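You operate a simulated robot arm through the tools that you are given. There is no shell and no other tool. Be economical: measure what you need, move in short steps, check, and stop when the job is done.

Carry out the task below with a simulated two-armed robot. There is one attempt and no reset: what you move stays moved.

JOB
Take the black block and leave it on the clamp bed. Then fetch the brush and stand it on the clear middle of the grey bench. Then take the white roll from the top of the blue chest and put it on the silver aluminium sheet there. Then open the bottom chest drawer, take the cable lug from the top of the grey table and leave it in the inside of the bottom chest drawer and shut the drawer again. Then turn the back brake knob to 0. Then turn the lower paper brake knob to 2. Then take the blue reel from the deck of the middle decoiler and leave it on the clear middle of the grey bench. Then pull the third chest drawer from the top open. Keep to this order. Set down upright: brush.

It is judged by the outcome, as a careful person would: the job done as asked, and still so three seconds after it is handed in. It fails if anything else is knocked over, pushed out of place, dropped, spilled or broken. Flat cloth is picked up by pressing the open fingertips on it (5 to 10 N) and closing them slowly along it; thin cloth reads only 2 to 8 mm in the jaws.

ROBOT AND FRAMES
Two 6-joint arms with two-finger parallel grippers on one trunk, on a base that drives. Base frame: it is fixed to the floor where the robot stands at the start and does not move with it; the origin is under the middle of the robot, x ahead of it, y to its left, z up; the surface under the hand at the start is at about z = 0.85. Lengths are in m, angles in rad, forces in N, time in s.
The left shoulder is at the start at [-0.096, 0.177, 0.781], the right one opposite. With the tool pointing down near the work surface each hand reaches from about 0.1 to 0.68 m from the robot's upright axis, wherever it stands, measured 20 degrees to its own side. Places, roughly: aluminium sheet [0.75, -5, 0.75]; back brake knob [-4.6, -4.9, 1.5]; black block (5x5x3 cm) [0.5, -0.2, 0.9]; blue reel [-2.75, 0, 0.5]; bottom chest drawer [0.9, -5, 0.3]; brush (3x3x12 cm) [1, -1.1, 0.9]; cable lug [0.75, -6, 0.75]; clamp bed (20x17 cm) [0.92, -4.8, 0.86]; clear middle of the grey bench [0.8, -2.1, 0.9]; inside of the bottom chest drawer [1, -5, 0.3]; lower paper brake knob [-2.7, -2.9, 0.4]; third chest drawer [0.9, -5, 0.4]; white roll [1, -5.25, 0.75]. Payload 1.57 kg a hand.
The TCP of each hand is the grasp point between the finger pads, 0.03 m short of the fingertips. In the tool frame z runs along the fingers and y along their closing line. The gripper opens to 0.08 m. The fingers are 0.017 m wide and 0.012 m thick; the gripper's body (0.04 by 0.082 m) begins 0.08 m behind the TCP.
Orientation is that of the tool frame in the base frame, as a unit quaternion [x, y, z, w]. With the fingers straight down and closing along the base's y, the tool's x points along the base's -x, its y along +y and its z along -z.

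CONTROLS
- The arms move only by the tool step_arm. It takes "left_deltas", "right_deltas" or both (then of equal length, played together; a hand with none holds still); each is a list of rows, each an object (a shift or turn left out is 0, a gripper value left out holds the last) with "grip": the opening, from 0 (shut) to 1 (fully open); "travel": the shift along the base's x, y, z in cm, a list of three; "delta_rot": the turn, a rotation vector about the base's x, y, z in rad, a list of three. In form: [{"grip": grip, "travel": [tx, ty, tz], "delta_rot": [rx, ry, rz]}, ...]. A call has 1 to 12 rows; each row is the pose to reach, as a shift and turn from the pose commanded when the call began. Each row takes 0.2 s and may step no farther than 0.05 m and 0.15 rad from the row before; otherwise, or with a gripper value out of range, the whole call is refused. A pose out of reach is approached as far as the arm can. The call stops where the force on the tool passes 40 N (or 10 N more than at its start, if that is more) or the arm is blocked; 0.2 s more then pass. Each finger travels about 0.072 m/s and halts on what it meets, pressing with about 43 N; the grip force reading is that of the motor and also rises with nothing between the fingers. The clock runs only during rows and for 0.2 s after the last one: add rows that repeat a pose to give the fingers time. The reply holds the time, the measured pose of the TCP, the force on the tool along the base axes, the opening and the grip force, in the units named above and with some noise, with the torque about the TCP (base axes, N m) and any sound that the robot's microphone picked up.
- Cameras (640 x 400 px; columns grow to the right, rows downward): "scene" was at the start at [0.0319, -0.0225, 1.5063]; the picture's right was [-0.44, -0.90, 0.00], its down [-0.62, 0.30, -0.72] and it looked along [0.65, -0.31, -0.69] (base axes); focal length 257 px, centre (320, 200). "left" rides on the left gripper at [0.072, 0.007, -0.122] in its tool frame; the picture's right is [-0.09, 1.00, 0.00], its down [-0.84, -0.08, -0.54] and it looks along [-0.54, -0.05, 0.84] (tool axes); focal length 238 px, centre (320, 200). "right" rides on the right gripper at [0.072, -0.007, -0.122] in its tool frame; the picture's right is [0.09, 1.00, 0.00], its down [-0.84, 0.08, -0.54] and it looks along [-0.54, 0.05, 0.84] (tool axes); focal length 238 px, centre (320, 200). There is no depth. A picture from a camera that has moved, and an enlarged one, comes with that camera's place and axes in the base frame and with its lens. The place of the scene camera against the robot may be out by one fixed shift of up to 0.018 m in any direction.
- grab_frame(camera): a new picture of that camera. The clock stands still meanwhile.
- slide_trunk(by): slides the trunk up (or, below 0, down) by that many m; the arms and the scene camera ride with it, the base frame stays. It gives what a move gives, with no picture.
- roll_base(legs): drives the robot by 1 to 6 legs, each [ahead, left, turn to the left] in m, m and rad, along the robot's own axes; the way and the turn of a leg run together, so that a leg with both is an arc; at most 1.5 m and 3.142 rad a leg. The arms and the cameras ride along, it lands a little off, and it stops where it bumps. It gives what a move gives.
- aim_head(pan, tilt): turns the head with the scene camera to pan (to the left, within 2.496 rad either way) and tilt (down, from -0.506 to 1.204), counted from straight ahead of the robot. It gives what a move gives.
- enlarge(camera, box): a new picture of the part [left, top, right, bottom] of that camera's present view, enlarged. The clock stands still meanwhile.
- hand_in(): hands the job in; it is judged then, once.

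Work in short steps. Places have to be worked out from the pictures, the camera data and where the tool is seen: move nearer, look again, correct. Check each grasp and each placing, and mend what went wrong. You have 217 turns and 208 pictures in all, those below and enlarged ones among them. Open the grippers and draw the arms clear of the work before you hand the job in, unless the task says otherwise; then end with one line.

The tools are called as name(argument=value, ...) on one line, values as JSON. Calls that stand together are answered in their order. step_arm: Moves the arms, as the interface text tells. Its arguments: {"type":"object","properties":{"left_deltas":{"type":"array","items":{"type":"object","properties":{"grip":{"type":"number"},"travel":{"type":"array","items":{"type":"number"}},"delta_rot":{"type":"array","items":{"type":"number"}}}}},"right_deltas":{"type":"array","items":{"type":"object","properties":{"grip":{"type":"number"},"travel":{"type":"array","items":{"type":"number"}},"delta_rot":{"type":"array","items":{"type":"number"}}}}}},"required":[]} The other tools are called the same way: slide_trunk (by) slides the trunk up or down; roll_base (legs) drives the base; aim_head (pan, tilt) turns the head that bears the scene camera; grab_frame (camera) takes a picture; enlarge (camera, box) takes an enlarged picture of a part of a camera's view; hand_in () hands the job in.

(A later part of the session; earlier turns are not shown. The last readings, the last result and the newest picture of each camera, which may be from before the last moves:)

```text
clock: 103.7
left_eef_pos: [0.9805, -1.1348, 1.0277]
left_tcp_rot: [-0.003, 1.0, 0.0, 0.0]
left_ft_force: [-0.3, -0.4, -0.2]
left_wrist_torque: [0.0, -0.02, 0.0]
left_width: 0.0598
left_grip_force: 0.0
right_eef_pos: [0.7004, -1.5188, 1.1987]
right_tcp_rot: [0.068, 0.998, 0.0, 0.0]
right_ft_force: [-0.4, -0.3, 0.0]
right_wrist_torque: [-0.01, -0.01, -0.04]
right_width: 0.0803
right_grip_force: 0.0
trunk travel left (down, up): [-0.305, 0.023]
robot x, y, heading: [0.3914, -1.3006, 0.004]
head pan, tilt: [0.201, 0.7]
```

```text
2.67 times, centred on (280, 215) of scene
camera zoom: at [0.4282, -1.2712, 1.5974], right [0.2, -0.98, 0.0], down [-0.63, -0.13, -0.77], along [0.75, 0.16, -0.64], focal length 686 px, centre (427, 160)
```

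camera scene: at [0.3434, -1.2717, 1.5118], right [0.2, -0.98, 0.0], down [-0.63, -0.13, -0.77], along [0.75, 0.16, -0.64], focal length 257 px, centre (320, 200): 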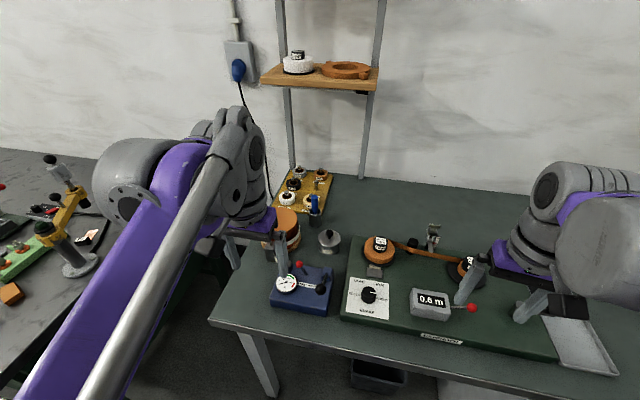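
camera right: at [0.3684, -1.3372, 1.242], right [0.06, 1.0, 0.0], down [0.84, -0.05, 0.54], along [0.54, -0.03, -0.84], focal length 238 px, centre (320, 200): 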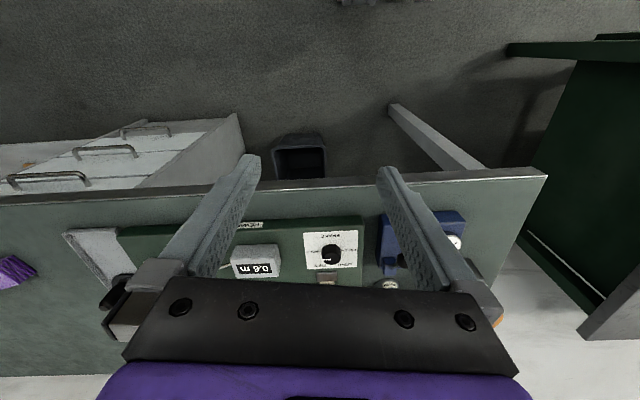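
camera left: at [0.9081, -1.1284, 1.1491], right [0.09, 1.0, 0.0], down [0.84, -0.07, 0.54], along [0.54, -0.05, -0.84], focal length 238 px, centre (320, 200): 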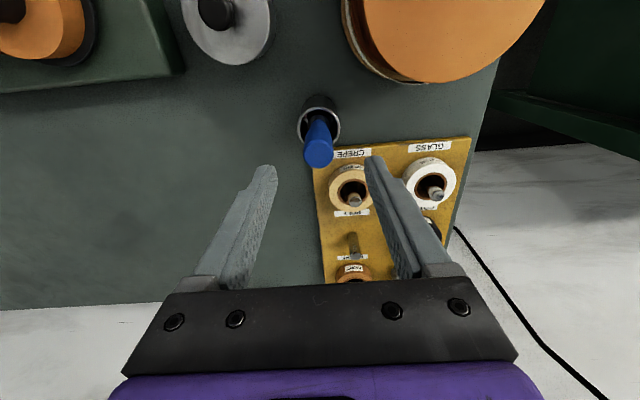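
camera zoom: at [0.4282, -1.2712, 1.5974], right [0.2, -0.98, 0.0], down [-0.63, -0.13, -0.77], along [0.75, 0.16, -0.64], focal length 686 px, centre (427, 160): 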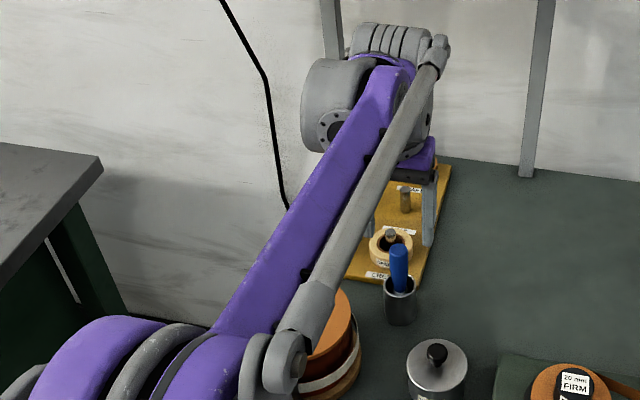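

Handle leans slightly (rim x≈0.957, top x≈0.973). I shift to x≈0.967 and descend to z≈0.957 with fingertips above the rim.

step_arm(left_deltas=[{"travel": [-0.8, 0, -1]}, {"travel": [-1.1, 0, -3]}, {"travel": [-1.3, 0, -5]}, {"travel": [-1.3, 0, -6.8]}, {"travel": [-1.3, 0, -6.8]}])

grab_frame(camera="left")

```text
clock: 104.9
left_eef_pos: [0.9663, -1.1361, 0.9599]
left_tcp_rot: [-0.003, 1.0, 0.0, 0.0]
left_ft_force: [-0.1, -0.9, -0.1]
left_wrist_torque: [-0.01, -0.01, -0.03]
left_width: 0.0599
left_grip_force: 0.0
right_eef_pos: [0.6991, -1.5181, 1.1982]
right_tcp_rot: [0.068, 0.998, 0.0, -0.001]
right_ft_force: [0.2, -0.1, -1.3]
right_wrist_torque: [0.04, 0.01, -0.03]
right_width: 0.0799
right_grip_force: 0.0
trunk travel left (down, up): [-0.305, 0.023]
robot x, y, heading: [0.3909, -1.2998, 0.005]
head pan, tilt: [0.201, 0.7]
```

```text
174 pictures are left
camera left: at [0.8945, -1.1289, 1.0812], right [0.09, 1.0, 0.0], down [0.84, -0.07, 0.54], along [0.54, -0.05, -0.84], focal length 238 px, centre (320, 200)
```

left: 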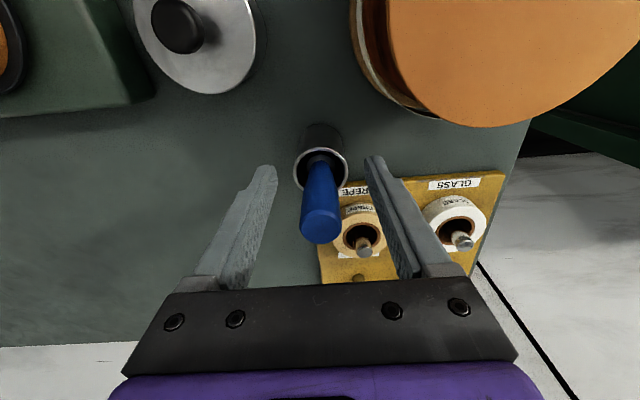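

Rim at x≈0.971, top ≈0.976: nearly vertical. Shift +0.6 cm in x, close, and lift straight up.

step_arm(left_deltas=[{"travel": [0.6, 0, 0]}, {"travel": [0.6, 0, 0], "grip": 0.4}, {"travel": [0.6, 0, 0], "grip": 0.1}, {"travel": [0.6, 0, 0], "grip": 0.1}, {"travel": [0.6, 0, 0], "grip": 0.1}, {"travel": [0.6, 0, 1], "grip": 0.1}])

grab_frame(camera="left")

```text
clock: 106.3
left_eef_pos: [0.9726, -1.136, 0.968]
left_tcp_rot: [-0.003, 1.0, 0.0, 0.0]
left_ft_force: [0.0, 1.5, -0.8]
left_wrist_torque: [-0.01, 0.0, 0.01]
left_width: 0.0214
left_grip_force: 34.4
right_eef_pos: [0.6988, -1.5189, 1.198]
right_tcp_rot: [0.068, 0.998, 0.0, 0.0]
right_ft_force: [0.3, 0.4, 0.9]
right_wrist_torque: [0.02, 0.01, 0.0]
right_width: 0.0801
right_grip_force: 0.1
trunk travel left (down, up): [-0.305, 0.023]
robot x, y, heading: [0.393, -1.3012, -0.002]
head pan, tilt: [0.201, 0.7]
```

```text
173 pictures are left
camera left: at [0.9002, -1.1292, 1.0905], right [0.09, 1.0, 0.0], down [0.84, -0.07, 0.54], along [0.54, -0.05, -0.84], focal length 238 px, centre (320, 200)
```

left: 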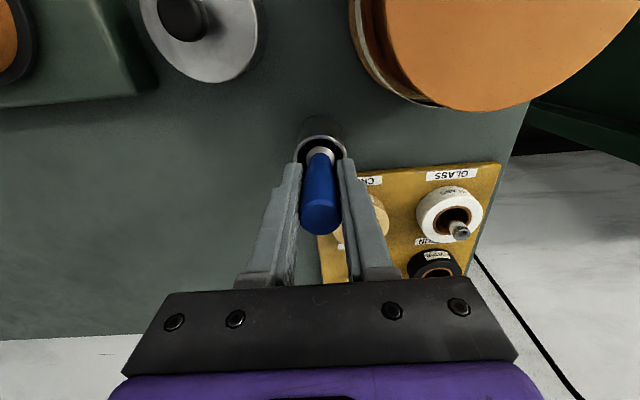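

Held (2.1 cm), the cup stayed. Lift on out.

step_arm(left_deltas=[{"travel": [0, 0, 3]}, {"travel": [0, 0, 6]}, {"travel": [0, 0, 9]}, {"travel": [0, 0, 12]}, {"travel": [-1, 0, 15]}, {"travel": [-3, 0, 18]}, {"travel": [-3, 0, 18]}])

grab_frame(camera="left")

enlarge(camera="scene", box=[180, 100, 380, 290])

```text
clock: 107.9
left_eef_pos: [0.9419, -1.1349, 1.1479]
left_tcp_rot: [-0.003, 1.0, 0.0, 0.0]
left_ft_force: [0.3, 0.7, 0.2]
left_wrist_torque: [0.03, 0.01, 0.04]
left_width: 0.0214
left_grip_force: 34.6
right_eef_pos: [0.7007, -1.5189, 1.1979]
right_tcp_rot: [0.067, 0.998, -0.001, -0.001]
right_ft_force: [0.3, -0.2, 0.0]
right_wrist_torque: [0.01, 0.0, 0.03]
right_width: 0.0799
right_grip_force: 0.1
trunk travel left (down, up): [-0.305, 0.023]
robot x, y, heading: [0.3928, -1.2961, 0.002]
head pan, tilt: [0.201, 0.7]
```

```text
172 pictures are left
camera left: at [0.8688, -1.129, 1.2702], right [0.09, 1.0, 0.0], down [0.84, -0.07, 0.54], along [0.54, -0.05, -0.84], focal length 238 px, centre (320, 200)
```

left: 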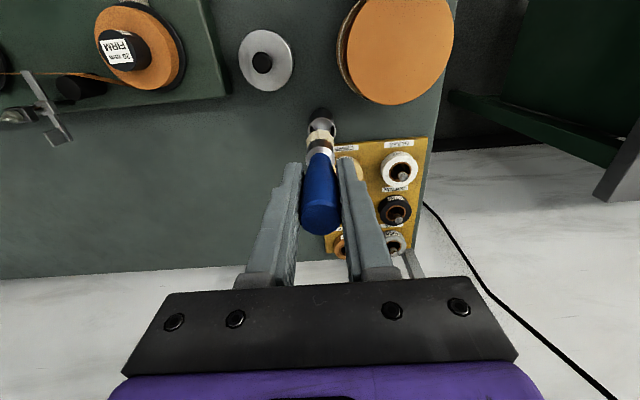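

```text
2.11 times, centred on (280, 195) of scene
camera zoom: at [0.4291, -1.2711, 1.5974], right [0.2, -0.98, 0.0], down [-0.63, -0.13, -0.76], along [0.75, 0.16, -0.64], focal length 541 px, centre (404, 210)
```

zoom: 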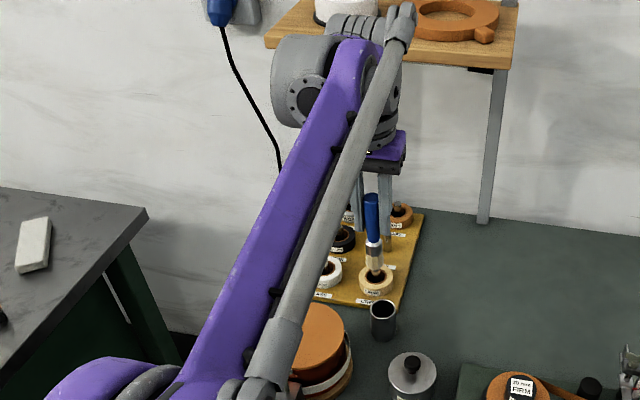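

Brush out cleanly, bristles down. Back off and strafe to the middle of the grey bench, then look.

roll_base(legs=[[-0.3, 0, 0], [0, -0.97, 0]])

aim_head(pan=0.15, tilt=0.75)

grab_frame(camera="scene")

grab_frame(camera="left")

```text
clock: 118.4
left_eef_pos: [0.6479, -2.1135, 1.1475]
left_tcp_rot: [0.0, 1.0, 0.0, 0.0]
left_ft_force: [-0.2, 0.1, -0.2]
left_wrist_torque: [-0.03, -0.03, 0.0]
left_width: 0.0217
left_grip_force: 34.4
right_eef_pos: [0.4046, -2.4958, 1.1984]
right_tcp_rot: [0.07, 0.998, -0.001, 0.0]
right_ft_force: [-0.1, 0.8, -0.4]
right_wrist_torque: [0.0, 0.01, 0.01]
right_width: 0.0802
right_grip_force: 0.0
trunk travel left (down, up): [-0.305, 0.023]
robot x, y, heading: [0.095, -2.2755, 0.004]
head pan, tilt: [0.201, 0.7]
```

```text
clock: 119.0
left_eef_pos: [0.6473, -2.1137, 1.1485]
left_tcp_rot: [0.0, 1.0, 0.001, -0.001]
left_ft_force: [0.7, 0.2, -1.1]
left_wrist_torque: [0.01, 0.01, 0.0]
left_width: 0.0217
left_grip_force: 34.9
right_eef_pos: [0.407, -2.4958, 1.1972]
right_tcp_rot: [0.07, 0.998, -0.001, 0.0]
right_ft_force: [-0.3, -0.9, 0.6]
right_wrist_torque: [0.02, -0.01, -0.01]
right_width: 0.08
right_grip_force: 0.2
trunk travel left (down, up): [-0.305, 0.023]
robot x, y, heading: [0.0988, -2.2789, -0.002]
head pan, tilt: [0.15, 0.75]
```

```text
170 pictures are left
camera scene: at [0.1333, -2.2519, 1.5931], right [0.15, -0.99, 0.0], down [-0.67, -0.1, -0.73], along [0.72, 0.11, -0.68], focal length 257 px, centre (320, 200)
```

scene: 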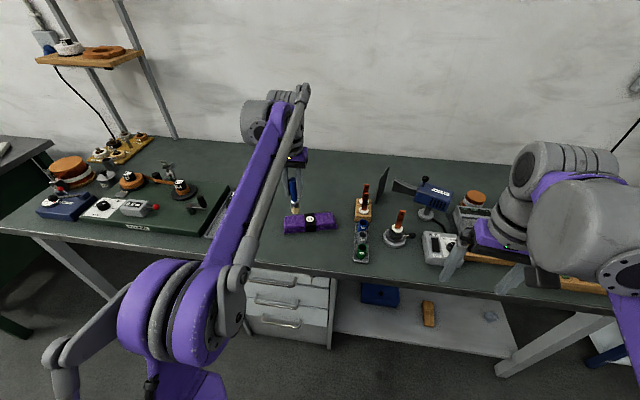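

```text
169 pictures are left
camera left: at [0.5753, -2.107, 1.2701], right [0.09, 1.0, 0.0], down [0.84, -0.08, 0.54], along [0.54, -0.05, -0.84], focal length 238 px, centre (320, 200)
```

left: 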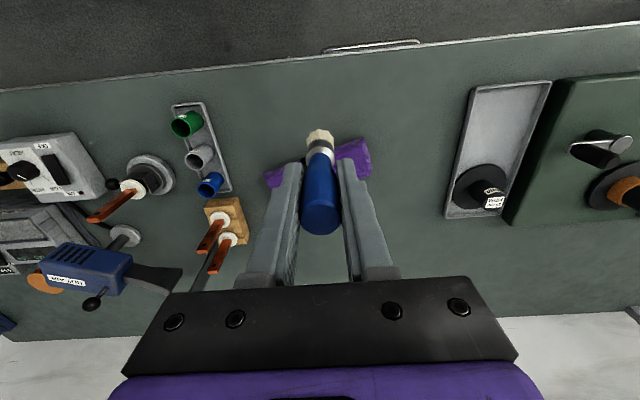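

The purple pack lies around [0.74, -2.14]; the bench behind it and to its left is clear. I'll stand the brush near [0.86, -2.12]. Drive ahead 0.2 and look.

roll_base(legs=[[0.21, 0, 0]])

grab_frame(camera="left")

grab_frame(camera="scene")

```text
clock: 120.7
left_eef_pos: [0.857, -2.1119, 1.1478]
left_tcp_rot: [-0.002, 1.0, 0.001, 0.0]
left_ft_force: [0.2, 0.7, -0.8]
left_wrist_torque: [-0.01, -0.02, 0.01]
left_width: 0.0215
left_grip_force: 34.2
right_eef_pos: [0.6165, -2.4925, 1.1981]
right_tcp_rot: [0.067, 0.998, 0.0, 0.0]
right_ft_force: [-0.8, 0.4, 0.5]
right_wrist_torque: [-0.02, 0.04, 0.0]
right_width: 0.0801
right_grip_force: 0.1
trunk travel left (down, up): [-0.305, 0.023]
robot x, y, heading: [0.3046, -2.276, 0.003]
head pan, tilt: [0.15, 0.75]
```

```text
168 pictures are left
camera left: at [0.7846, -2.1048, 1.27], right [0.09, 1.0, 0.0], down [0.84, -0.07, 0.54], along [0.54, -0.05, -0.84], focal length 238 px, centre (320, 200)
```

left: 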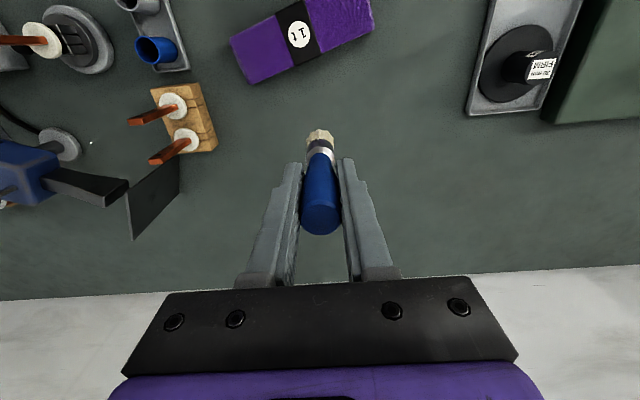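

```text
167 pictures are left
camera scene: at [0.3433, -2.2512, 1.593], right [0.15, -0.99, 0.0], down [-0.67, -0.1, -0.73], along [0.72, 0.11, -0.68], focal length 257 px, centre (320, 200)
```

scene: 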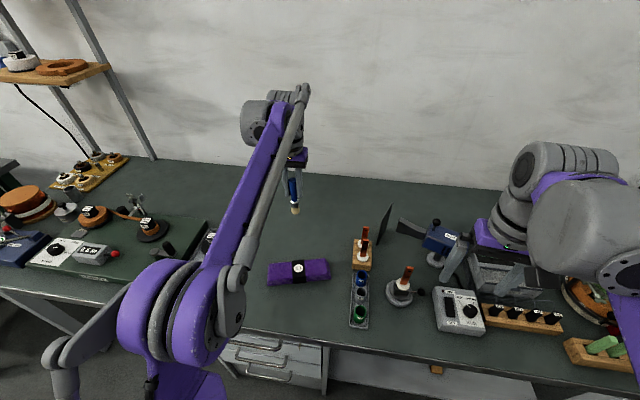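

I lower the brush near [0.865, -2.085] to just above the bench (contact expected at TCP z≈0.955).

step_arm(left_deltas=[{"travel": [0.8, 1.5, -4]}, {"travel": [0.8, 3, -8]}, {"travel": [0.8, 3, -12]}, {"travel": [0.8, 3, -15.5]}, {"travel": [0.8, 3, -18]}, {"travel": [0.8, 3, -18.6]}, {"travel": [0.8, 3, -18.6]}])

enlarge(camera="scene", box=[230, 150, 390, 300])

grab_frame(camera="left")

```text
clock: 122.3
left_eef_pos: [0.8668, -2.0811, 0.9615]
left_tcp_rot: [-0.002, 1.0, 0.001, 0.0]
left_ft_force: [-0.4, 0.4, -1.6]
left_wrist_torque: [0.02, 0.02, -0.01]
left_width: 0.0214
left_grip_force: 34.4
right_eef_pos: [0.6165, -2.4925, 1.1993]
right_tcp_rot: [0.068, 0.998, 0.0, 0.0]
right_ft_force: [-0.1, -0.6, 0.4]
right_wrist_torque: [-0.01, -0.03, 0.01]
right_width: 0.0801
right_grip_force: 0.1
trunk travel left (down, up): [-0.305, 0.023]
robot x, y, heading: [0.3064, -2.2759, 0.007]
head pan, tilt: [0.15, 0.75]
```

```text
2.67 times, centred on (310, 225) of scene
camera zoom: at [0.3438, -2.2512, 1.5931], right [0.15, -0.99, 0.0], down [-0.67, -0.1, -0.73], along [0.72, 0.11, -0.68], focal length 686 px, centre (347, 133)
```

zoom: 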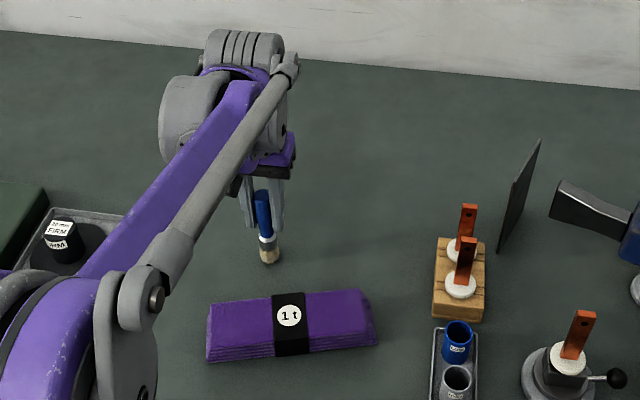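

```text
165 pictures are left
camera left: at [0.7946, -2.075, 1.0837], right [0.09, 1.0, 0.0], down [0.84, -0.07, 0.54], along [0.54, -0.05, -0.84], focal length 238 px, centre (320, 200)
```

left: 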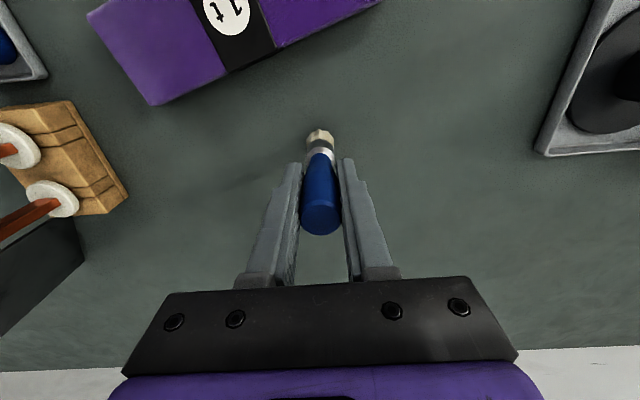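

Close to the bench. Lower in 2 mm steps until contact.

step_arm(left_deltas=[{"travel": [0, 0, -0.2]}, {"travel": [0, 0, -0.4]}, {"travel": [0, 0, -0.6]}])

```text
clock: 123.1
left_eef_pos: [0.8654, -2.0808, 0.9565]
left_tcp_rot: [-0.002, 1.0, 0.0, 0.0]
left_ft_force: [0.4, 0.9, 0.5]
left_wrist_torque: [-0.02, 0.01, -0.01]
left_width: 0.0214
left_grip_force: 34.3
right_eef_pos: [0.6163, -2.4933, 1.198]
right_tcp_rot: [0.068, 0.998, 0.0, 0.0]
right_ft_force: [0.8, -0.2, -0.6]
right_wrist_torque: [-0.01, 0.01, 0.01]
right_width: 0.0802
right_grip_force: 0.1
trunk travel left (down, up): [-0.305, 0.023]
robot x, y, heading: [0.3041, -2.2748, 0.007]
head pan, tilt: [0.15, 0.75]
```

step_arm(left_deltas=[{"travel": [0, 0, -0.2]}, {"travel": [0, 0, -0.4]}, {"travel": [0, 0, -0.4]}])

enlarge(camera="scene", box=[260, 180, 340, 240])

```text
clock: 123.9
left_eef_pos: [0.8642, -2.0808, 0.954]
left_tcp_rot: [-0.002, 1.0, 0.001, 0.001]
left_ft_force: [1.0, 0.3, 20.2]
left_wrist_torque: [-0.01, -0.1, -0.01]
left_width: 0.0215
left_grip_force: 34.3
right_eef_pos: [0.6138, -2.4945, 1.2]
right_tcp_rot: [0.068, 0.998, -0.001, 0.0]
right_ft_force: [0.3, -0.4, -0.1]
right_wrist_torque: [-0.01, 0.03, 0.02]
right_width: 0.0798
right_grip_force: 0.1
trunk travel left (down, up): [-0.305, 0.023]
robot x, y, heading: [0.3041, -2.2817, 0.007]
head pan, tilt: [0.15, 0.75]
```

```text
6.67 times, centred on (300, 210) of scene
camera zoom: at [0.3418, -2.2519, 1.5934], right [0.15, -0.99, 0.0], down [-0.67, -0.1, -0.73], along [0.72, 0.11, -0.68], focal length 1714 px, centre (453, 133)
```

zoom: 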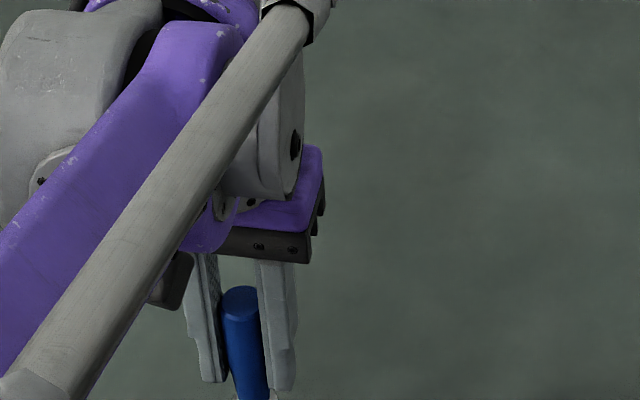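

Contact (20 N). Relieve slightly, open slowly, then rise straight up.

step_arm(left_deltas=[{"travel": [0, 0, 0.15]}, {"travel": [0, 0, 0.15], "grip": 0.3}, {"travel": [0, 0, 0.15], "grip": 0.4}, {"travel": [0, 0, 0.15], "grip": 0.6}, {"travel": [0, 0, 0.15], "grip": 0.8}, {"travel": [0, 0, 0.15], "grip": 0.9}, {"travel": [0, 0, 3], "grip": 0.9}, {"travel": [0, 0, 7], "grip": 0.9}, {"travel": [0, 0, 11], "grip": 0.9}, {"travel": [-3, 0, 14], "grip": 0.9}, {"travel": [-6, 0, 16], "grip": 0.9}])

grab_frame(camera="left")

enlarge(camera="scene", box=[230, 150, 390, 300])

```text
clock: 126.3
left_eef_pos: [0.803, -2.0831, 1.1119]
left_tcp_rot: [-0.003, 1.0, -0.001, 0.0]
left_ft_force: [-0.3, -0.4, -0.5]
left_wrist_torque: [0.01, 0.01, 0.0]
left_width: 0.0723
left_grip_force: 0.1
right_eef_pos: [0.6154, -2.4941, 1.1993]
right_tcp_rot: [0.068, 0.998, 0.001, 0.0]
right_ft_force: [-0.7, -0.2, 0.3]
right_wrist_torque: [0.05, -0.03, 0.0]
right_width: 0.08
right_grip_force: 0.0
trunk travel left (down, up): [-0.305, 0.023]
robot x, y, heading: [0.3083, -2.2751, 0.001]
head pan, tilt: [0.15, 0.75]
```

```text
163 pictures are left
camera left: at [0.7316, -2.0746, 1.2346], right [0.09, 1.0, 0.0], down [0.84, -0.07, 0.54], along [0.54, -0.05, -0.84], focal length 238 px, centre (320, 200)
```

left: 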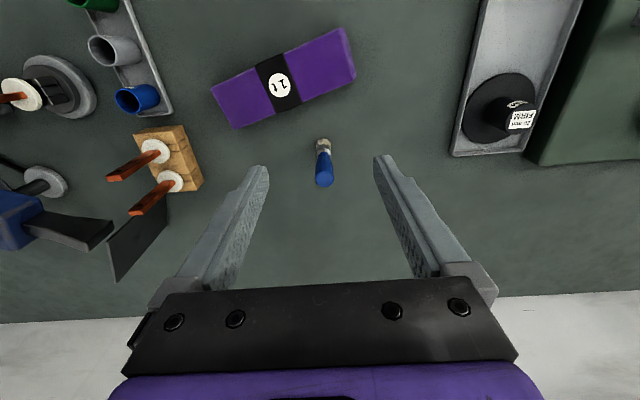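

```text
2.67 times, centred on (310, 225) of scene
camera zoom: at [0.3423, -2.2514, 1.5931], right [0.15, -0.99, 0.0], down [-0.67, -0.1, -0.73], along [0.72, 0.11, -0.68], focal length 686 px, centre (347, 133)
```

zoom: 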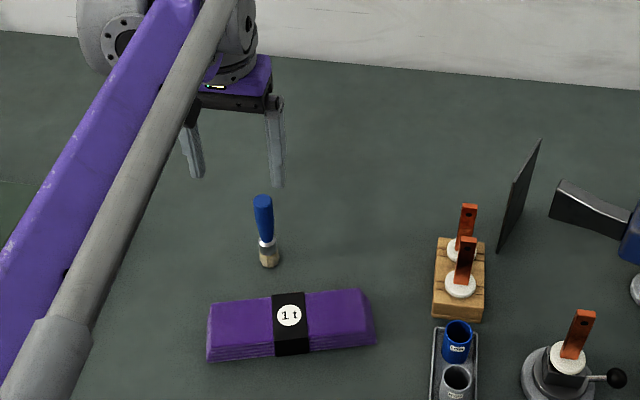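

Brush stands upright alone. Now the white roll (≈[0.90, -5.35]) on the blue chest. Tuck, lower the trunk, and drive there.

step_arm(left_deltas=[{"travel": [-4, 0, 1]}, {"travel": [-8, 0, 2]}, {"travel": [-12, 0, 3]}, {"travel": [-16, 0, 4]}, {"travel": [-20, 0, 4]}])

roll_base(legs=[[-0.22, 0, 0], [0, -1.4, 0], [0, -1.35, 0], [0.2, 0, 0]])

slide_trunk(by=-0.06)

aim_head(pan=-0.3, tilt=0.75)

grab_frame(camera="scene")

grab_frame(camera="right")

```text
clock: 127.5
left_eef_pos: [0.6032, -2.082, 1.1533]
left_tcp_rot: [-0.002, 1.0, 0.0, 0.0]
left_ft_force: [0.6, -0.1, 0.6]
left_wrist_torque: [0.01, -0.02, 0.0]
left_width: 0.0717
left_grip_force: 0.1
right_eef_pos: [0.6139, -2.4931, 1.1989]
right_tcp_rot: [0.067, 0.998, 0.001, 0.0]
right_ft_force: [0.2, -0.8, -0.7]
right_wrist_torque: [0.0, -0.01, 0.0]
right_width: 0.0798
right_grip_force: 0.0
trunk travel left (down, up): [-0.305, 0.023]
robot x, y, heading: [0.3078, -2.2768, -0.002]
head pan, tilt: [0.15, 0.75]
```

```text
clock: 154.3
left_eef_pos: [0.5767, -4.8569, 1.1526]
left_tcp_rot: [-0.003, 1.0, 0.0, 0.001]
left_ft_force: [-0.4, -0.5, 0.4]
left_wrist_torque: [-0.02, 0.02, 0.0]
left_width: 0.0721
left_grip_force: 0.1
right_eef_pos: [0.5902, -5.2702, 1.1984]
right_tcp_rot: [0.068, 0.998, 0.001, 0.001]
right_ft_force: [0.9, 0.1, 0.4]
right_wrist_torque: [0.01, 0.01, -0.02]
right_width: 0.0799
right_grip_force: 0.2
trunk travel left (down, up): [-0.305, 0.023]
robot x, y, heading: [0.2801, -5.0518, 0.005]
head pan, tilt: [0.15, 0.75]
```

```text
clock: 155.3
left_eef_pos: [0.5756, -4.8571, 1.0928]
left_tcp_rot: [-0.004, 1.0, 0.0, 0.0]
left_ft_force: [-0.5, 0.1, 0.2]
left_wrist_torque: [-0.03, -0.01, -0.02]
left_width: 0.072
left_grip_force: 0.1
right_eef_pos: [0.5903, -5.2687, 1.1384]
right_tcp_rot: [0.067, 0.998, 0.001, -0.001]
right_ft_force: [0.3, 0.1, 0.3]
right_wrist_torque: [0.02, 0.01, 0.03]
right_width: 0.08
right_grip_force: 0.2
trunk travel left (down, up): [-0.245, 0.083]
robot x, y, heading: [0.281, -5.0526, 0.008]
head pan, tilt: [0.15, 0.75]
```

```text
clock: 156.2
left_eef_pos: [0.5768, -4.8566, 1.0935]
left_tcp_rot: [-0.003, 1.0, 0.0, 0.0]
left_ft_force: [-0.1, 1.1, 0.0]
left_wrist_torque: [-0.01, 0.01, -0.01]
left_width: 0.0721
left_grip_force: 0.0
right_eef_pos: [0.5902, -5.269, 1.1398]
right_tcp_rot: [0.067, 0.998, 0.0, 0.0]
right_ft_force: [0.1, -0.4, 0.0]
right_wrist_torque: [0.01, 0.0, 0.02]
right_width: 0.0803
right_grip_force: 0.1
trunk travel left (down, up): [-0.245, 0.083]
robot x, y, heading: [0.2812, -5.0553, 0.003]
head pan, tilt: [-0.3, 0.75]
```

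```text
161 pictures are left
camera scene: at [0.3163, -5.0639, 1.5277], right [-0.29, -0.96, 0.0], down [-0.65, 0.2, -0.73], along [0.7, -0.21, -0.68], focal length 257 px, centre (320, 200)
```

scene: 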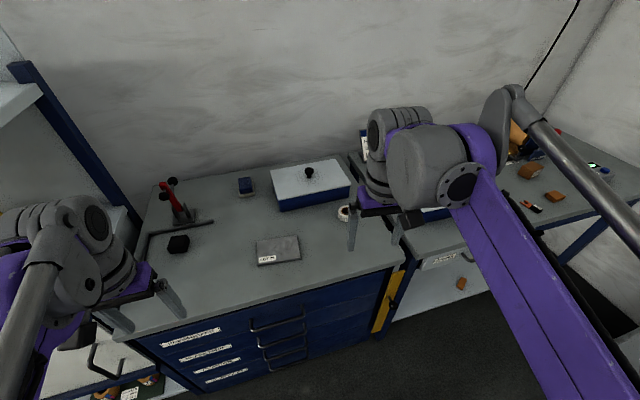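

```text
160 pictures are left
camera right: at [0.519, -5.2662, 1.2621], right [0.04, 1.0, 0.0], down [0.84, -0.03, 0.54], along [0.54, -0.02, -0.84], focal length 238 px, centre (320, 200)
```

right: 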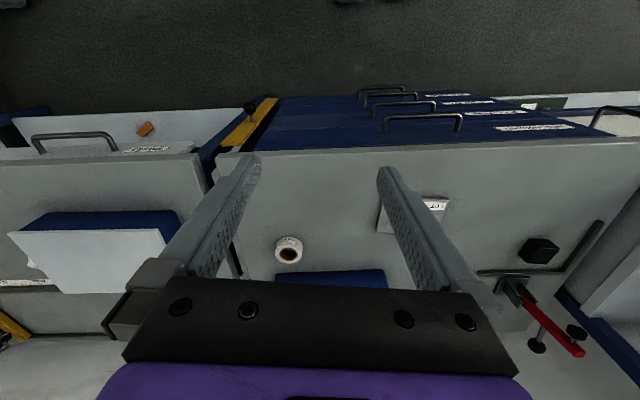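

The roll is at about [0.893, -5.35], ~6 cm across. Drive 8 cm nearer and hover over it.

roll_base(legs=[[0.08, 0, -0.004]])

step_arm(right_deltas=[{"travel": [4, -1.5, 0]}, {"travel": [8, -3, 0]}, {"travel": [12, -4.5, -1]}, {"travel": [16, -6, -2]}, {"travel": [20, -7.5, -4]}, {"travel": [21.5, -8, -8]}, {"travel": [21.5, -8, -12]}, {"travel": [21.5, -8, -12]}])

grab_frame(camera="right")

```text
clock: 157.2
left_eef_pos: [0.6576, -4.8592, 1.0919]
left_tcp_rot: [-0.001, 1.0, 0.0, 0.0]
left_ft_force: [0.3, -0.6, -0.3]
left_wrist_torque: [0.02, 0.04, 0.0]
left_width: 0.0721
left_grip_force: 0.1
right_eef_pos: [0.6691, -5.2711, 1.138]
right_tcp_rot: [0.069, 0.998, 0.0, -0.001]
right_ft_force: [-0.5, -0.2, 0.1]
right_wrist_torque: [0.0, 0.0, 0.03]
right_width: 0.0801
right_grip_force: 0.0
trunk travel left (down, up): [-0.245, 0.083]
robot x, y, heading: [0.3606, -5.0547, 0.002]
head pan, tilt: [-0.3, 0.75]
```

```text
clock: 159.0
left_eef_pos: [0.6565, -4.8586, 1.0932]
left_tcp_rot: [-0.001, 1.0, 0.0, 0.0]
left_ft_force: [-0.7, -0.1, 0.9]
left_wrist_torque: [0.01, 0.01, 0.0]
left_width: 0.0721
left_grip_force: 0.1
right_eef_pos: [0.8843, -5.3488, 1.0169]
right_tcp_rot: [0.07, 0.998, 0.0, -0.001]
right_ft_force: [-0.4, -0.3, -0.4]
right_wrist_torque: [-0.01, 0.0, 0.0]
right_width: 0.0798
right_grip_force: 0.1
trunk travel left (down, up): [-0.245, 0.083]
robot x, y, heading: [0.3576, -5.0538, 0.001]
head pan, tilt: [-0.3, 0.75]
```

```text
159 pictures are left
camera right: at [0.8136, -5.3465, 1.1408], right [0.05, 1.0, 0.0], down [0.84, -0.04, 0.54], along [0.54, -0.03, -0.84], focal length 238 px, centre (320, 200)
```

right: 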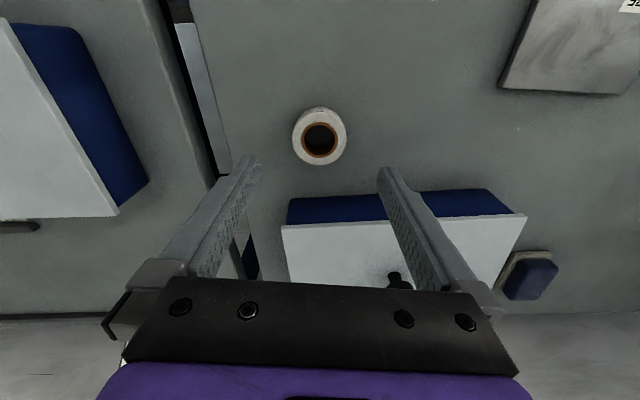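

Roll centre ≈[0.899, -5.353], 6.1 cm wide. Descend around it.

step_arm(right_deltas=[{"travel": [0.8, -0.2, -2], "delta_rot": [0, 0, 0.07]}, {"travel": [1.4, -0.4, -5], "delta_rot": [0, 0, 0.14]}, {"travel": [1.4, -0.4, -8], "delta_rot": [0, 0, 0.14]}, {"travel": [1.4, -0.4, -10], "delta_rot": [0, 0, 0.14]}, {"travel": [1.4, -0.4, -10], "delta_rot": [0, 0, 0.14]}])

grab_frame(camera="right")

```text
clock: 160.2
left_eef_pos: [0.6563, -4.8595, 1.0923]
left_tcp_rot: [0.0, 1.0, 0.0, 0.0]
left_ft_force: [0.5, 0.1, 0.7]
left_wrist_torque: [0.01, 0.01, 0.01]
left_width: 0.0717
left_grip_force: 0.2
right_eef_pos: [0.8967, -5.3507, 0.9205]
right_tcp_rot: [-0.001, 1.0, -0.001, 0.0]
right_ft_force: [-0.8, -0.2, -0.8]
right_wrist_torque: [-0.02, -0.01, 0.01]
right_width: 0.08
right_grip_force: 0.0
trunk travel left (down, up): [-0.245, 0.083]
robot x, y, heading: [0.3561, -5.0513, 0.005]
head pan, tilt: [-0.3, 0.75]
```

```text
158 pictures are left
camera right: at [0.826, -5.3589, 1.0433], right [-0.09, 1.0, 0.0], down [0.84, 0.08, 0.54], along [0.54, 0.05, -0.84], focal length 238 px, centre (320, 200)
```

right: 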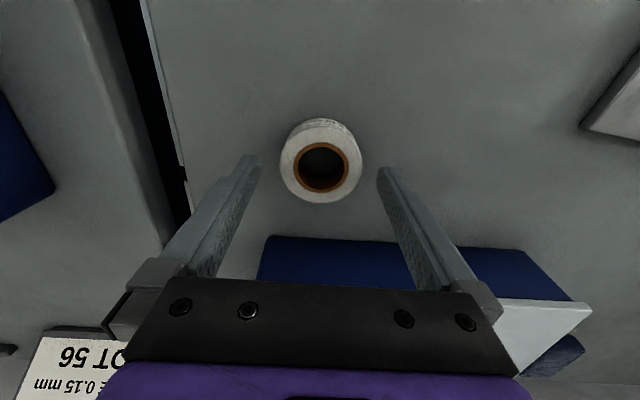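

Centred. Down 3.1 cm and close.

step_arm(right_deltas=[{"travel": [0.1, 0, -1.5]}, {"travel": [0.1, 0, -2.7]}, {"travel": [0.1, 0, -3.1]}, {"travel": [0.1, 0, -3.1], "grip": 0.6}, {"travel": [0.1, 0, -3.1], "grip": 0.6}, {"travel": [0.1, 0, -3.1], "grip": 0.6}, {"travel": [0.1, 0, -1], "grip": 0.6}, {"travel": [0.1, 0, 2], "grip": 0.6}, {"travel": [0.1, 0, 5], "grip": 0.6}])

grab_frame(camera="right")

```text
clock: 162.2
left_eef_pos: [0.6557, -4.8594, 1.093]
left_tcp_rot: [-0.001, 1.0, 0.0, 0.0]
left_ft_force: [0.9, -0.2, -0.1]
left_wrist_torque: [0.01, -0.01, 0.0]
left_width: 0.0722
left_grip_force: 0.0
right_eef_pos: [0.8988, -5.3533, 0.9694]
right_tcp_rot: [-0.001, 1.0, 0.0, 0.0]
right_ft_force: [-1.1, 0.0, -1.0]
right_wrist_torque: [0.02, -0.01, 0.04]
right_width: 0.059
right_grip_force: 42.8
trunk travel left (down, up): [-0.245, 0.083]
robot x, y, heading: [0.3597, -5.0503, 0.005]
head pan, tilt: [-0.3, 0.75]
```

```text
157 pictures are left
camera right: at [0.8273, -5.3601, 1.0936], right [-0.09, 1.0, 0.0], down [0.84, 0.08, 0.54], along [0.54, 0.05, -0.84], focal length 238 px, centre (320, 200)
```

right: 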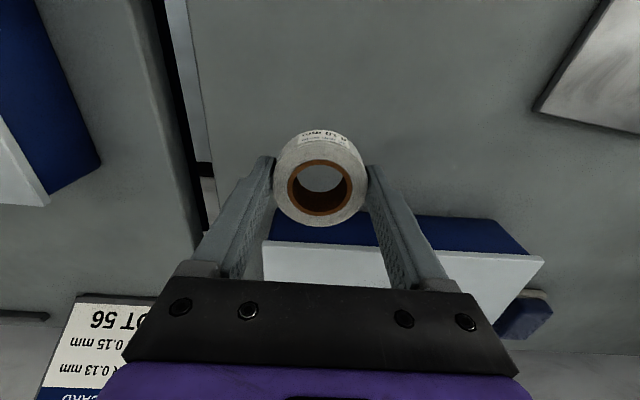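

Roll held. Carry it over the aluminium sheet (~[0.82, -5.09]) and look.

step_arm(right_deltas=[{"travel": [-1.5, 3.5, 2]}, {"travel": [-3, 7.5, 3]}, {"travel": [-4.5, 11.5, 3]}, {"travel": [-6, 15.5, 3]}, {"travel": [-7.5, 19.5, 3]}, {"travel": [-10, 23, 3]}, {"travel": [-12, 25, 3]}, {"travel": [-12, 25, 3]}])

grab_frame(camera="right")

```text
clock: 164.0
left_eef_pos: [0.6563, -4.8575, 1.0919]
left_tcp_rot: [0.0, 1.0, 0.001, 0.0]
left_ft_force: [0.6, -0.4, -0.3]
left_wrist_torque: [-0.03, 0.0, 0.0]
left_width: 0.072
left_grip_force: 0.1
right_eef_pos: [0.7796, -5.1026, 0.998]
right_tcp_rot: [0.0, 1.0, 0.0, 0.0]
right_ft_force: [-0.5, 0.3, 0.2]
right_wrist_torque: [0.04, 0.0, 0.01]
right_width: 0.0588
right_grip_force: 43.2
trunk travel left (down, up): [-0.245, 0.083]
robot x, y, heading: [0.3593, -5.0543, 0.003]
head pan, tilt: [-0.3, 0.75]
```

```text
156 pictures are left
camera right: at [0.7087, -5.1092, 1.1218], right [-0.09, 1.0, 0.0], down [0.84, 0.08, 0.54], along [0.54, 0.05, -0.84], focal length 238 px, centre (320, 200)
```

right: 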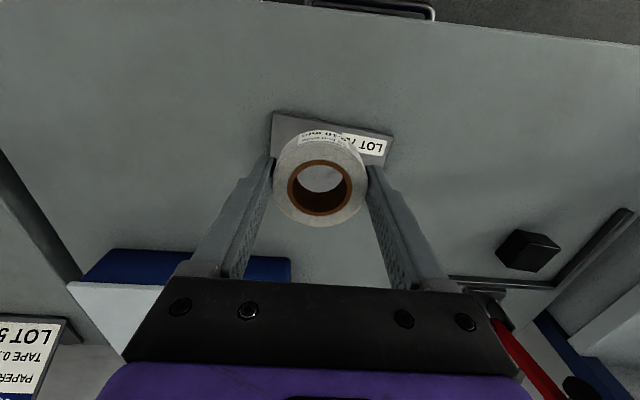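

Sheet centre ≈[0.827, -5.09]. Lower the roll there, finishing slowly.

step_arm(right_deltas=[{"travel": [2.5, 0.5, -1.5]}, {"travel": [4.7, 1, -3]}, {"travel": [4.7, 1, -6]}, {"travel": [4.7, 1, -8.5]}, {"travel": [4.7, 1, -9.3]}, {"travel": [4.7, 1, -9.6]}, {"travel": [4.7, 1, -9.9]}])

grab_frame(camera="right")

```text
clock: 165.6
left_eef_pos: [0.6576, -4.8589, 1.0928]
left_tcp_rot: [-0.001, 1.0, 0.001, 0.0]
left_ft_force: [-0.3, 0.0, -0.5]
left_wrist_torque: [0.04, 0.02, -0.02]
left_width: 0.0721
left_grip_force: 0.0
right_eef_pos: [0.8262, -5.0933, 0.9002]
right_tcp_rot: [-0.001, 1.0, 0.0, 0.0]
right_ft_force: [0.3, -0.4, -1.0]
right_wrist_torque: [0.0, -0.02, 0.01]
right_width: 0.0588
right_grip_force: 43.1
trunk travel left (down, up): [-0.245, 0.083]
robot x, y, heading: [0.3582, -5.0532, 0.001]
head pan, tilt: [-0.3, 0.75]
```

```text
155 pictures are left
camera right: at [0.7552, -5.1008, 1.0236], right [-0.09, 1.0, 0.0], down [0.84, 0.08, 0.54], along [0.54, 0.05, -0.84], focal length 238 px, centre (320, 200)
```

right: 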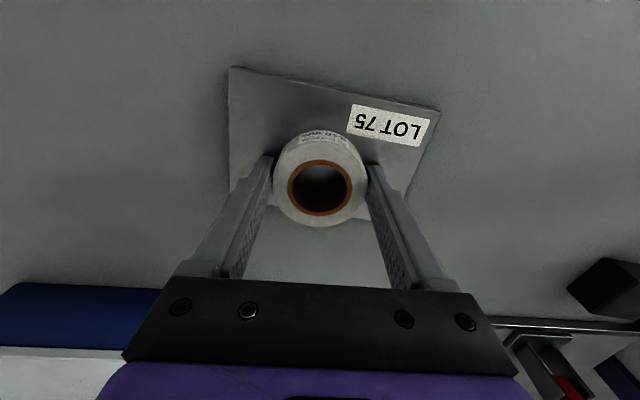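

Good position over the sheet. Lower until contact.

step_arm(right_deltas=[{"travel": [0, 0, -0.3]}, {"travel": [0, 0, -0.6]}])

```text
clock: 166.1
left_eef_pos: [0.655, -4.8593, 1.092]
left_tcp_rot: [-0.001, 1.0, 0.0, 0.0]
left_ft_force: [-0.5, -0.3, -0.6]
left_wrist_torque: [0.01, 0.02, -0.02]
left_width: 0.0719
left_grip_force: 0.0
right_eef_pos: [0.8251, -5.0938, 0.9001]
right_tcp_rot: [-0.001, 1.0, 0.0, 0.001]
right_ft_force: [-0.5, 0.1, 19.8]
right_wrist_torque: [-0.17, 0.21, -0.09]
right_width: 0.0586
right_grip_force: 42.7
trunk travel left (down, up): [-0.245, 0.083]
robot x, y, heading: [0.3587, -5.0567, -0.002]
head pan, tilt: [-0.3, 0.75]
stopped in row 2 (right hand): the force on the tool passed its limit at 48 N (the readings are from after the stop); the commanded pose is now the measured one
```

Contact. Open and lift away.

step_arm(right_deltas=[{"travel": [0, 0, 0]}, {"grip": 0.85}, {"grip": 1}, {"grip": 1}, {"grip": 1, "travel": [0, 0, 3]}, {"grip": 1, "travel": [0, 0, 7]}, {"grip": 1, "travel": [-2, -1, 11]}, {"grip": 1, "travel": [-5, -3, 14]}, {"grip": 1, "travel": [-8, -6, 16]}, {"grip": 1, "travel": [-12, -8, 16]}])

enlarge(camera="scene", box=[130, 150, 450, 400])

grab_frame(camera="right")

```text
clock: 168.3
left_eef_pos: [0.6554, -4.8591, 1.0941]
left_tcp_rot: [-0.001, 1.0, 0.001, 0.0]
left_ft_force: [0.4, 0.0, -0.6]
left_wrist_torque: [-0.01, -0.02, -0.02]
left_width: 0.0719
left_grip_force: 0.1
right_eef_pos: [0.7041, -5.1737, 1.056]
right_tcp_rot: [-0.001, 1.0, 0.0, 0.001]
right_ft_force: [0.3, -0.4, 0.4]
right_wrist_torque: [0.0, -0.01, 0.01]
right_width: 0.0798
right_grip_force: 0.0
trunk travel left (down, up): [-0.245, 0.083]
robot x, y, heading: [0.3579, -5.0574, 0.004]
head pan, tilt: [-0.3, 0.75]
```

```text
1.60 times, centred on (290, 275) of scene
camera zoom: at [0.3937, -5.0641, 1.5277], right [-0.29, -0.96, 0.0], down [-0.65, 0.2, -0.73], along [0.7, -0.21, -0.68], focal length 411 px, centre (368, 80)
```

zoom: 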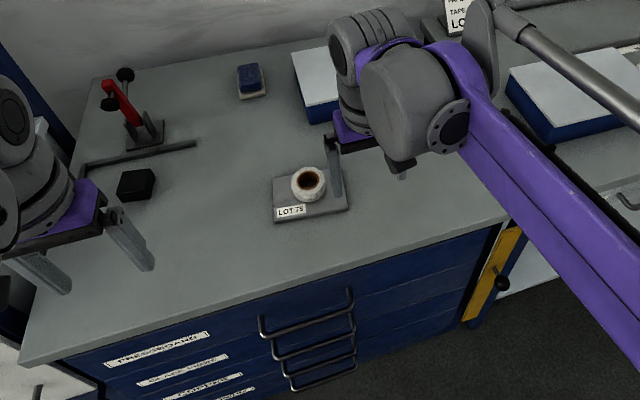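

```text
153 pictures are left
camera right: at [0.6329, -5.181, 1.1805], right [-0.09, 1.0, 0.0], down [0.84, 0.08, 0.54], along [0.54, 0.05, -0.84], focal length 238 px, centre (320, 200)
```

right: 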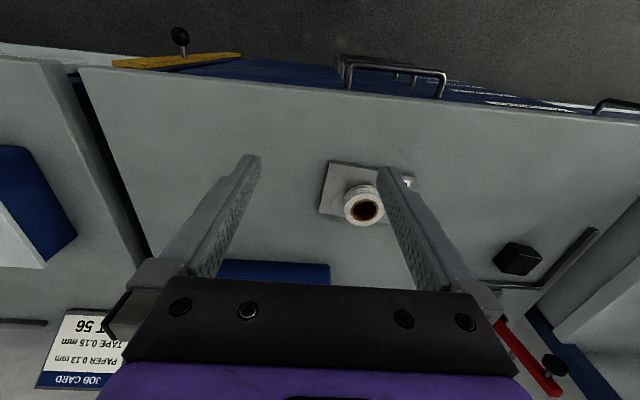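

Roll sits on the sheet. Next the bottom drawer: back off, strafe so that the left arm faces the handles, lower the trunk and look.

roll_base(legs=[[-0.31, 0, 0], [0, -0.15, 0]])

slide_trunk(by=-0.22)

aim_head(pan=0.1, tilt=0.8)

grab_frame(camera="scene")

grab_frame(camera="left")

```text
clock: 172.0
left_eef_pos: [0.3457, -5.0099, 1.0935]
left_tcp_rot: [-0.002, 1.0, 0.0, 0.0]
left_ft_force: [-0.7, -0.7, -0.3]
left_wrist_torque: [-0.01, 0.04, 0.01]
left_width: 0.0719
left_grip_force: 0.0
right_eef_pos: [0.3951, -5.3247, 1.0561]
right_tcp_rot: [-0.002, 1.0, -0.001, 0.001]
right_ft_force: [-0.1, 0.4, 0.0]
right_wrist_torque: [0.0, 0.0, -0.04]
right_width: 0.0799
right_grip_force: 0.0
trunk travel left (down, up): [-0.245, 0.083]
robot x, y, heading: [0.0471, -5.2036, 0.001]
head pan, tilt: [-0.3, 0.75]
```

```text
clock: 174.3
left_eef_pos: [0.3436, -5.0111, 0.8734]
left_tcp_rot: [-0.001, 1.0, 0.0, -0.001]
left_ft_force: [0.5, -0.1, -0.1]
left_wrist_torque: [-0.02, 0.01, -0.01]
left_width: 0.0722
left_grip_force: 0.1
right_eef_pos: [0.394, -5.3244, 0.8364]
right_tcp_rot: [-0.002, 1.0, 0.0, 0.001]
right_ft_force: [0.4, 1.1, 0.5]
right_wrist_torque: [0.0, 0.01, 0.02]
right_width: 0.0799
right_grip_force: 0.0
trunk travel left (down, up): [-0.025, 0.303]
robot x, y, heading: [0.0469, -5.2055, 0.001]
head pan, tilt: [-0.3, 0.75]
```

```text
clock: 175.2
left_eef_pos: [0.3432, -5.0098, 0.8717]
left_tcp_rot: [-0.003, 1.0, 0.0, 0.0]
left_ft_force: [0.3, -0.3, 0.0]
left_wrist_torque: [-0.02, -0.03, -0.01]
left_width: 0.072
left_grip_force: 0.1
right_eef_pos: [0.3944, -5.3261, 0.8373]
right_tcp_rot: [-0.001, 1.0, 0.001, 0.001]
right_ft_force: [-0.6, 0.8, 0.1]
right_wrist_torque: [-0.01, 0.0, 0.01]
right_width: 0.0798
right_grip_force: 0.0
trunk travel left (down, up): [-0.025, 0.303]
robot x, y, heading: [0.0511, -5.2041, 0.003]
head pan, tilt: [0.099, 0.799]
```

```text
152 pictures are left
camera scene: at [0.131, -5.1832, 1.297], right [0.1, -0.99, 0.0], down [-0.71, -0.07, -0.7], along [0.69, 0.07, -0.72], focal length 257 px, centre (320, 200)
```

scene: 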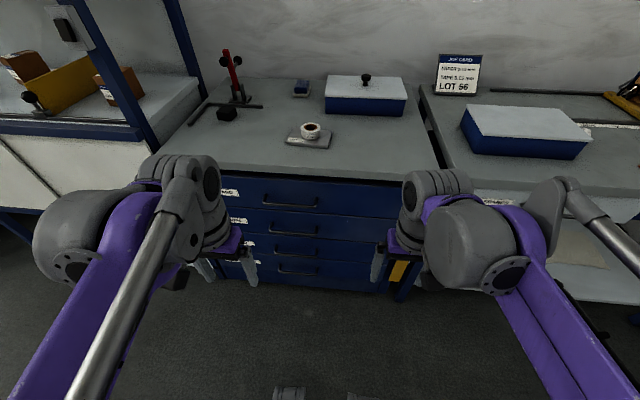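

```text
151 pictures are left
camera left: at [0.2724, -5.0032, 0.9949], right [0.09, 1.0, 0.0], down [0.84, -0.07, 0.54], along [0.54, -0.05, -0.84], focal length 238 px, centre (320, 200)
```

left: 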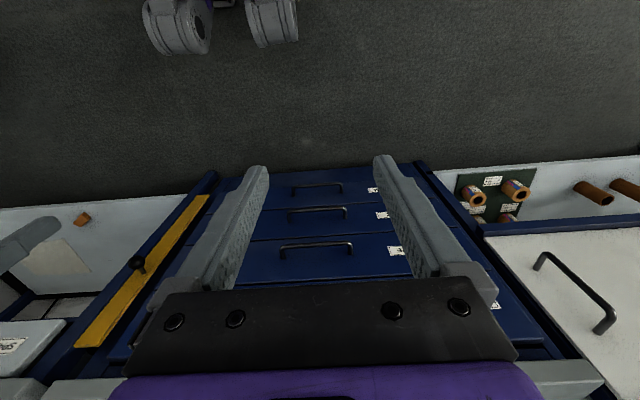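

Handles: bar x≈0.65, y≈-5.04, bottom bar z≈0.32, spacing ≈0.145. I'll turn the left tool to point forward with a vertical closing line, lowering it.

step_arm(left_deltas=[{"travel": [0.5, 0, -1.5], "delta_rot": [0.086, -0.086, -0.086]}, {"travel": [1, 0, -3], "delta_rot": [0.172, -0.172, -0.172]}, {"travel": [1.5, 0, -5], "delta_rot": [0.258, -0.258, -0.258]}, {"travel": [2, 0, -7], "delta_rot": [0.344, -0.344, -0.344]}, {"travel": [2.5, 0, -9], "delta_rot": [0.43, -0.43, -0.43]}, {"travel": [3, 0, -11], "delta_rot": [0.516, -0.516, -0.516]}, {"travel": [3.5, 0, -13], "delta_rot": [0.602, -0.602, -0.602]}, {"travel": [4, 0, -15], "delta_rot": [0.688, -0.688, -0.688]}, {"travel": [4.5, 0, -17], "delta_rot": [0.774, -0.774, -0.774]}, {"travel": [5, 0, -19], "delta_rot": [0.86, -0.86, -0.86]}, {"travel": [5.5, 0, -21], "delta_rot": [0.946, -0.946, -0.946]}, {"travel": [6, 0, -23], "delta_rot": [1.032, -1.032, -1.032]}])

grab_frame(camera="scene")

```text
clock: 177.8
left_eef_pos: [0.4164, -5.0097, 0.6737]
left_tcp_rot: [0.45, 0.628, 0.448, 0.45]
left_ft_force: [0.4, -0.5, 0.3]
left_wrist_torque: [0.02, 0.02, -0.02]
left_width: 0.072
left_grip_force: 0.2
left hand out of reach, approached as far as the arm can: row 12
right_eef_pos: [0.3942, -5.325, 0.8365]
right_tcp_rot: [-0.002, 1.0, -0.001, 0.001]
right_ft_force: [-0.1, 0.1, 0.1]
right_wrist_torque: [0.0, -0.01, -0.01]
right_width: 0.0799
right_grip_force: 0.2
trunk travel left (down, up): [-0.025, 0.303]
robot x, y, heading: [0.0472, -5.2075, 0.001]
head pan, tilt: [0.099, 0.799]
```

```text
150 pictures are left
camera scene: at [0.1306, -5.183, 1.297], right [0.1, -0.99, 0.0], down [-0.71, -0.07, -0.7], along [0.69, 0.07, -0.72], focal length 257 px, centre (320, 200)
```

scene: 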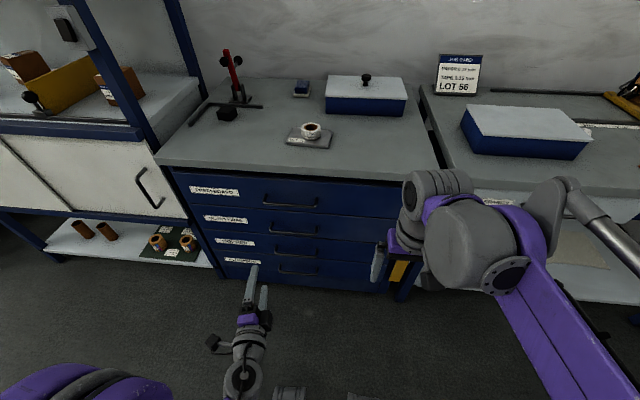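

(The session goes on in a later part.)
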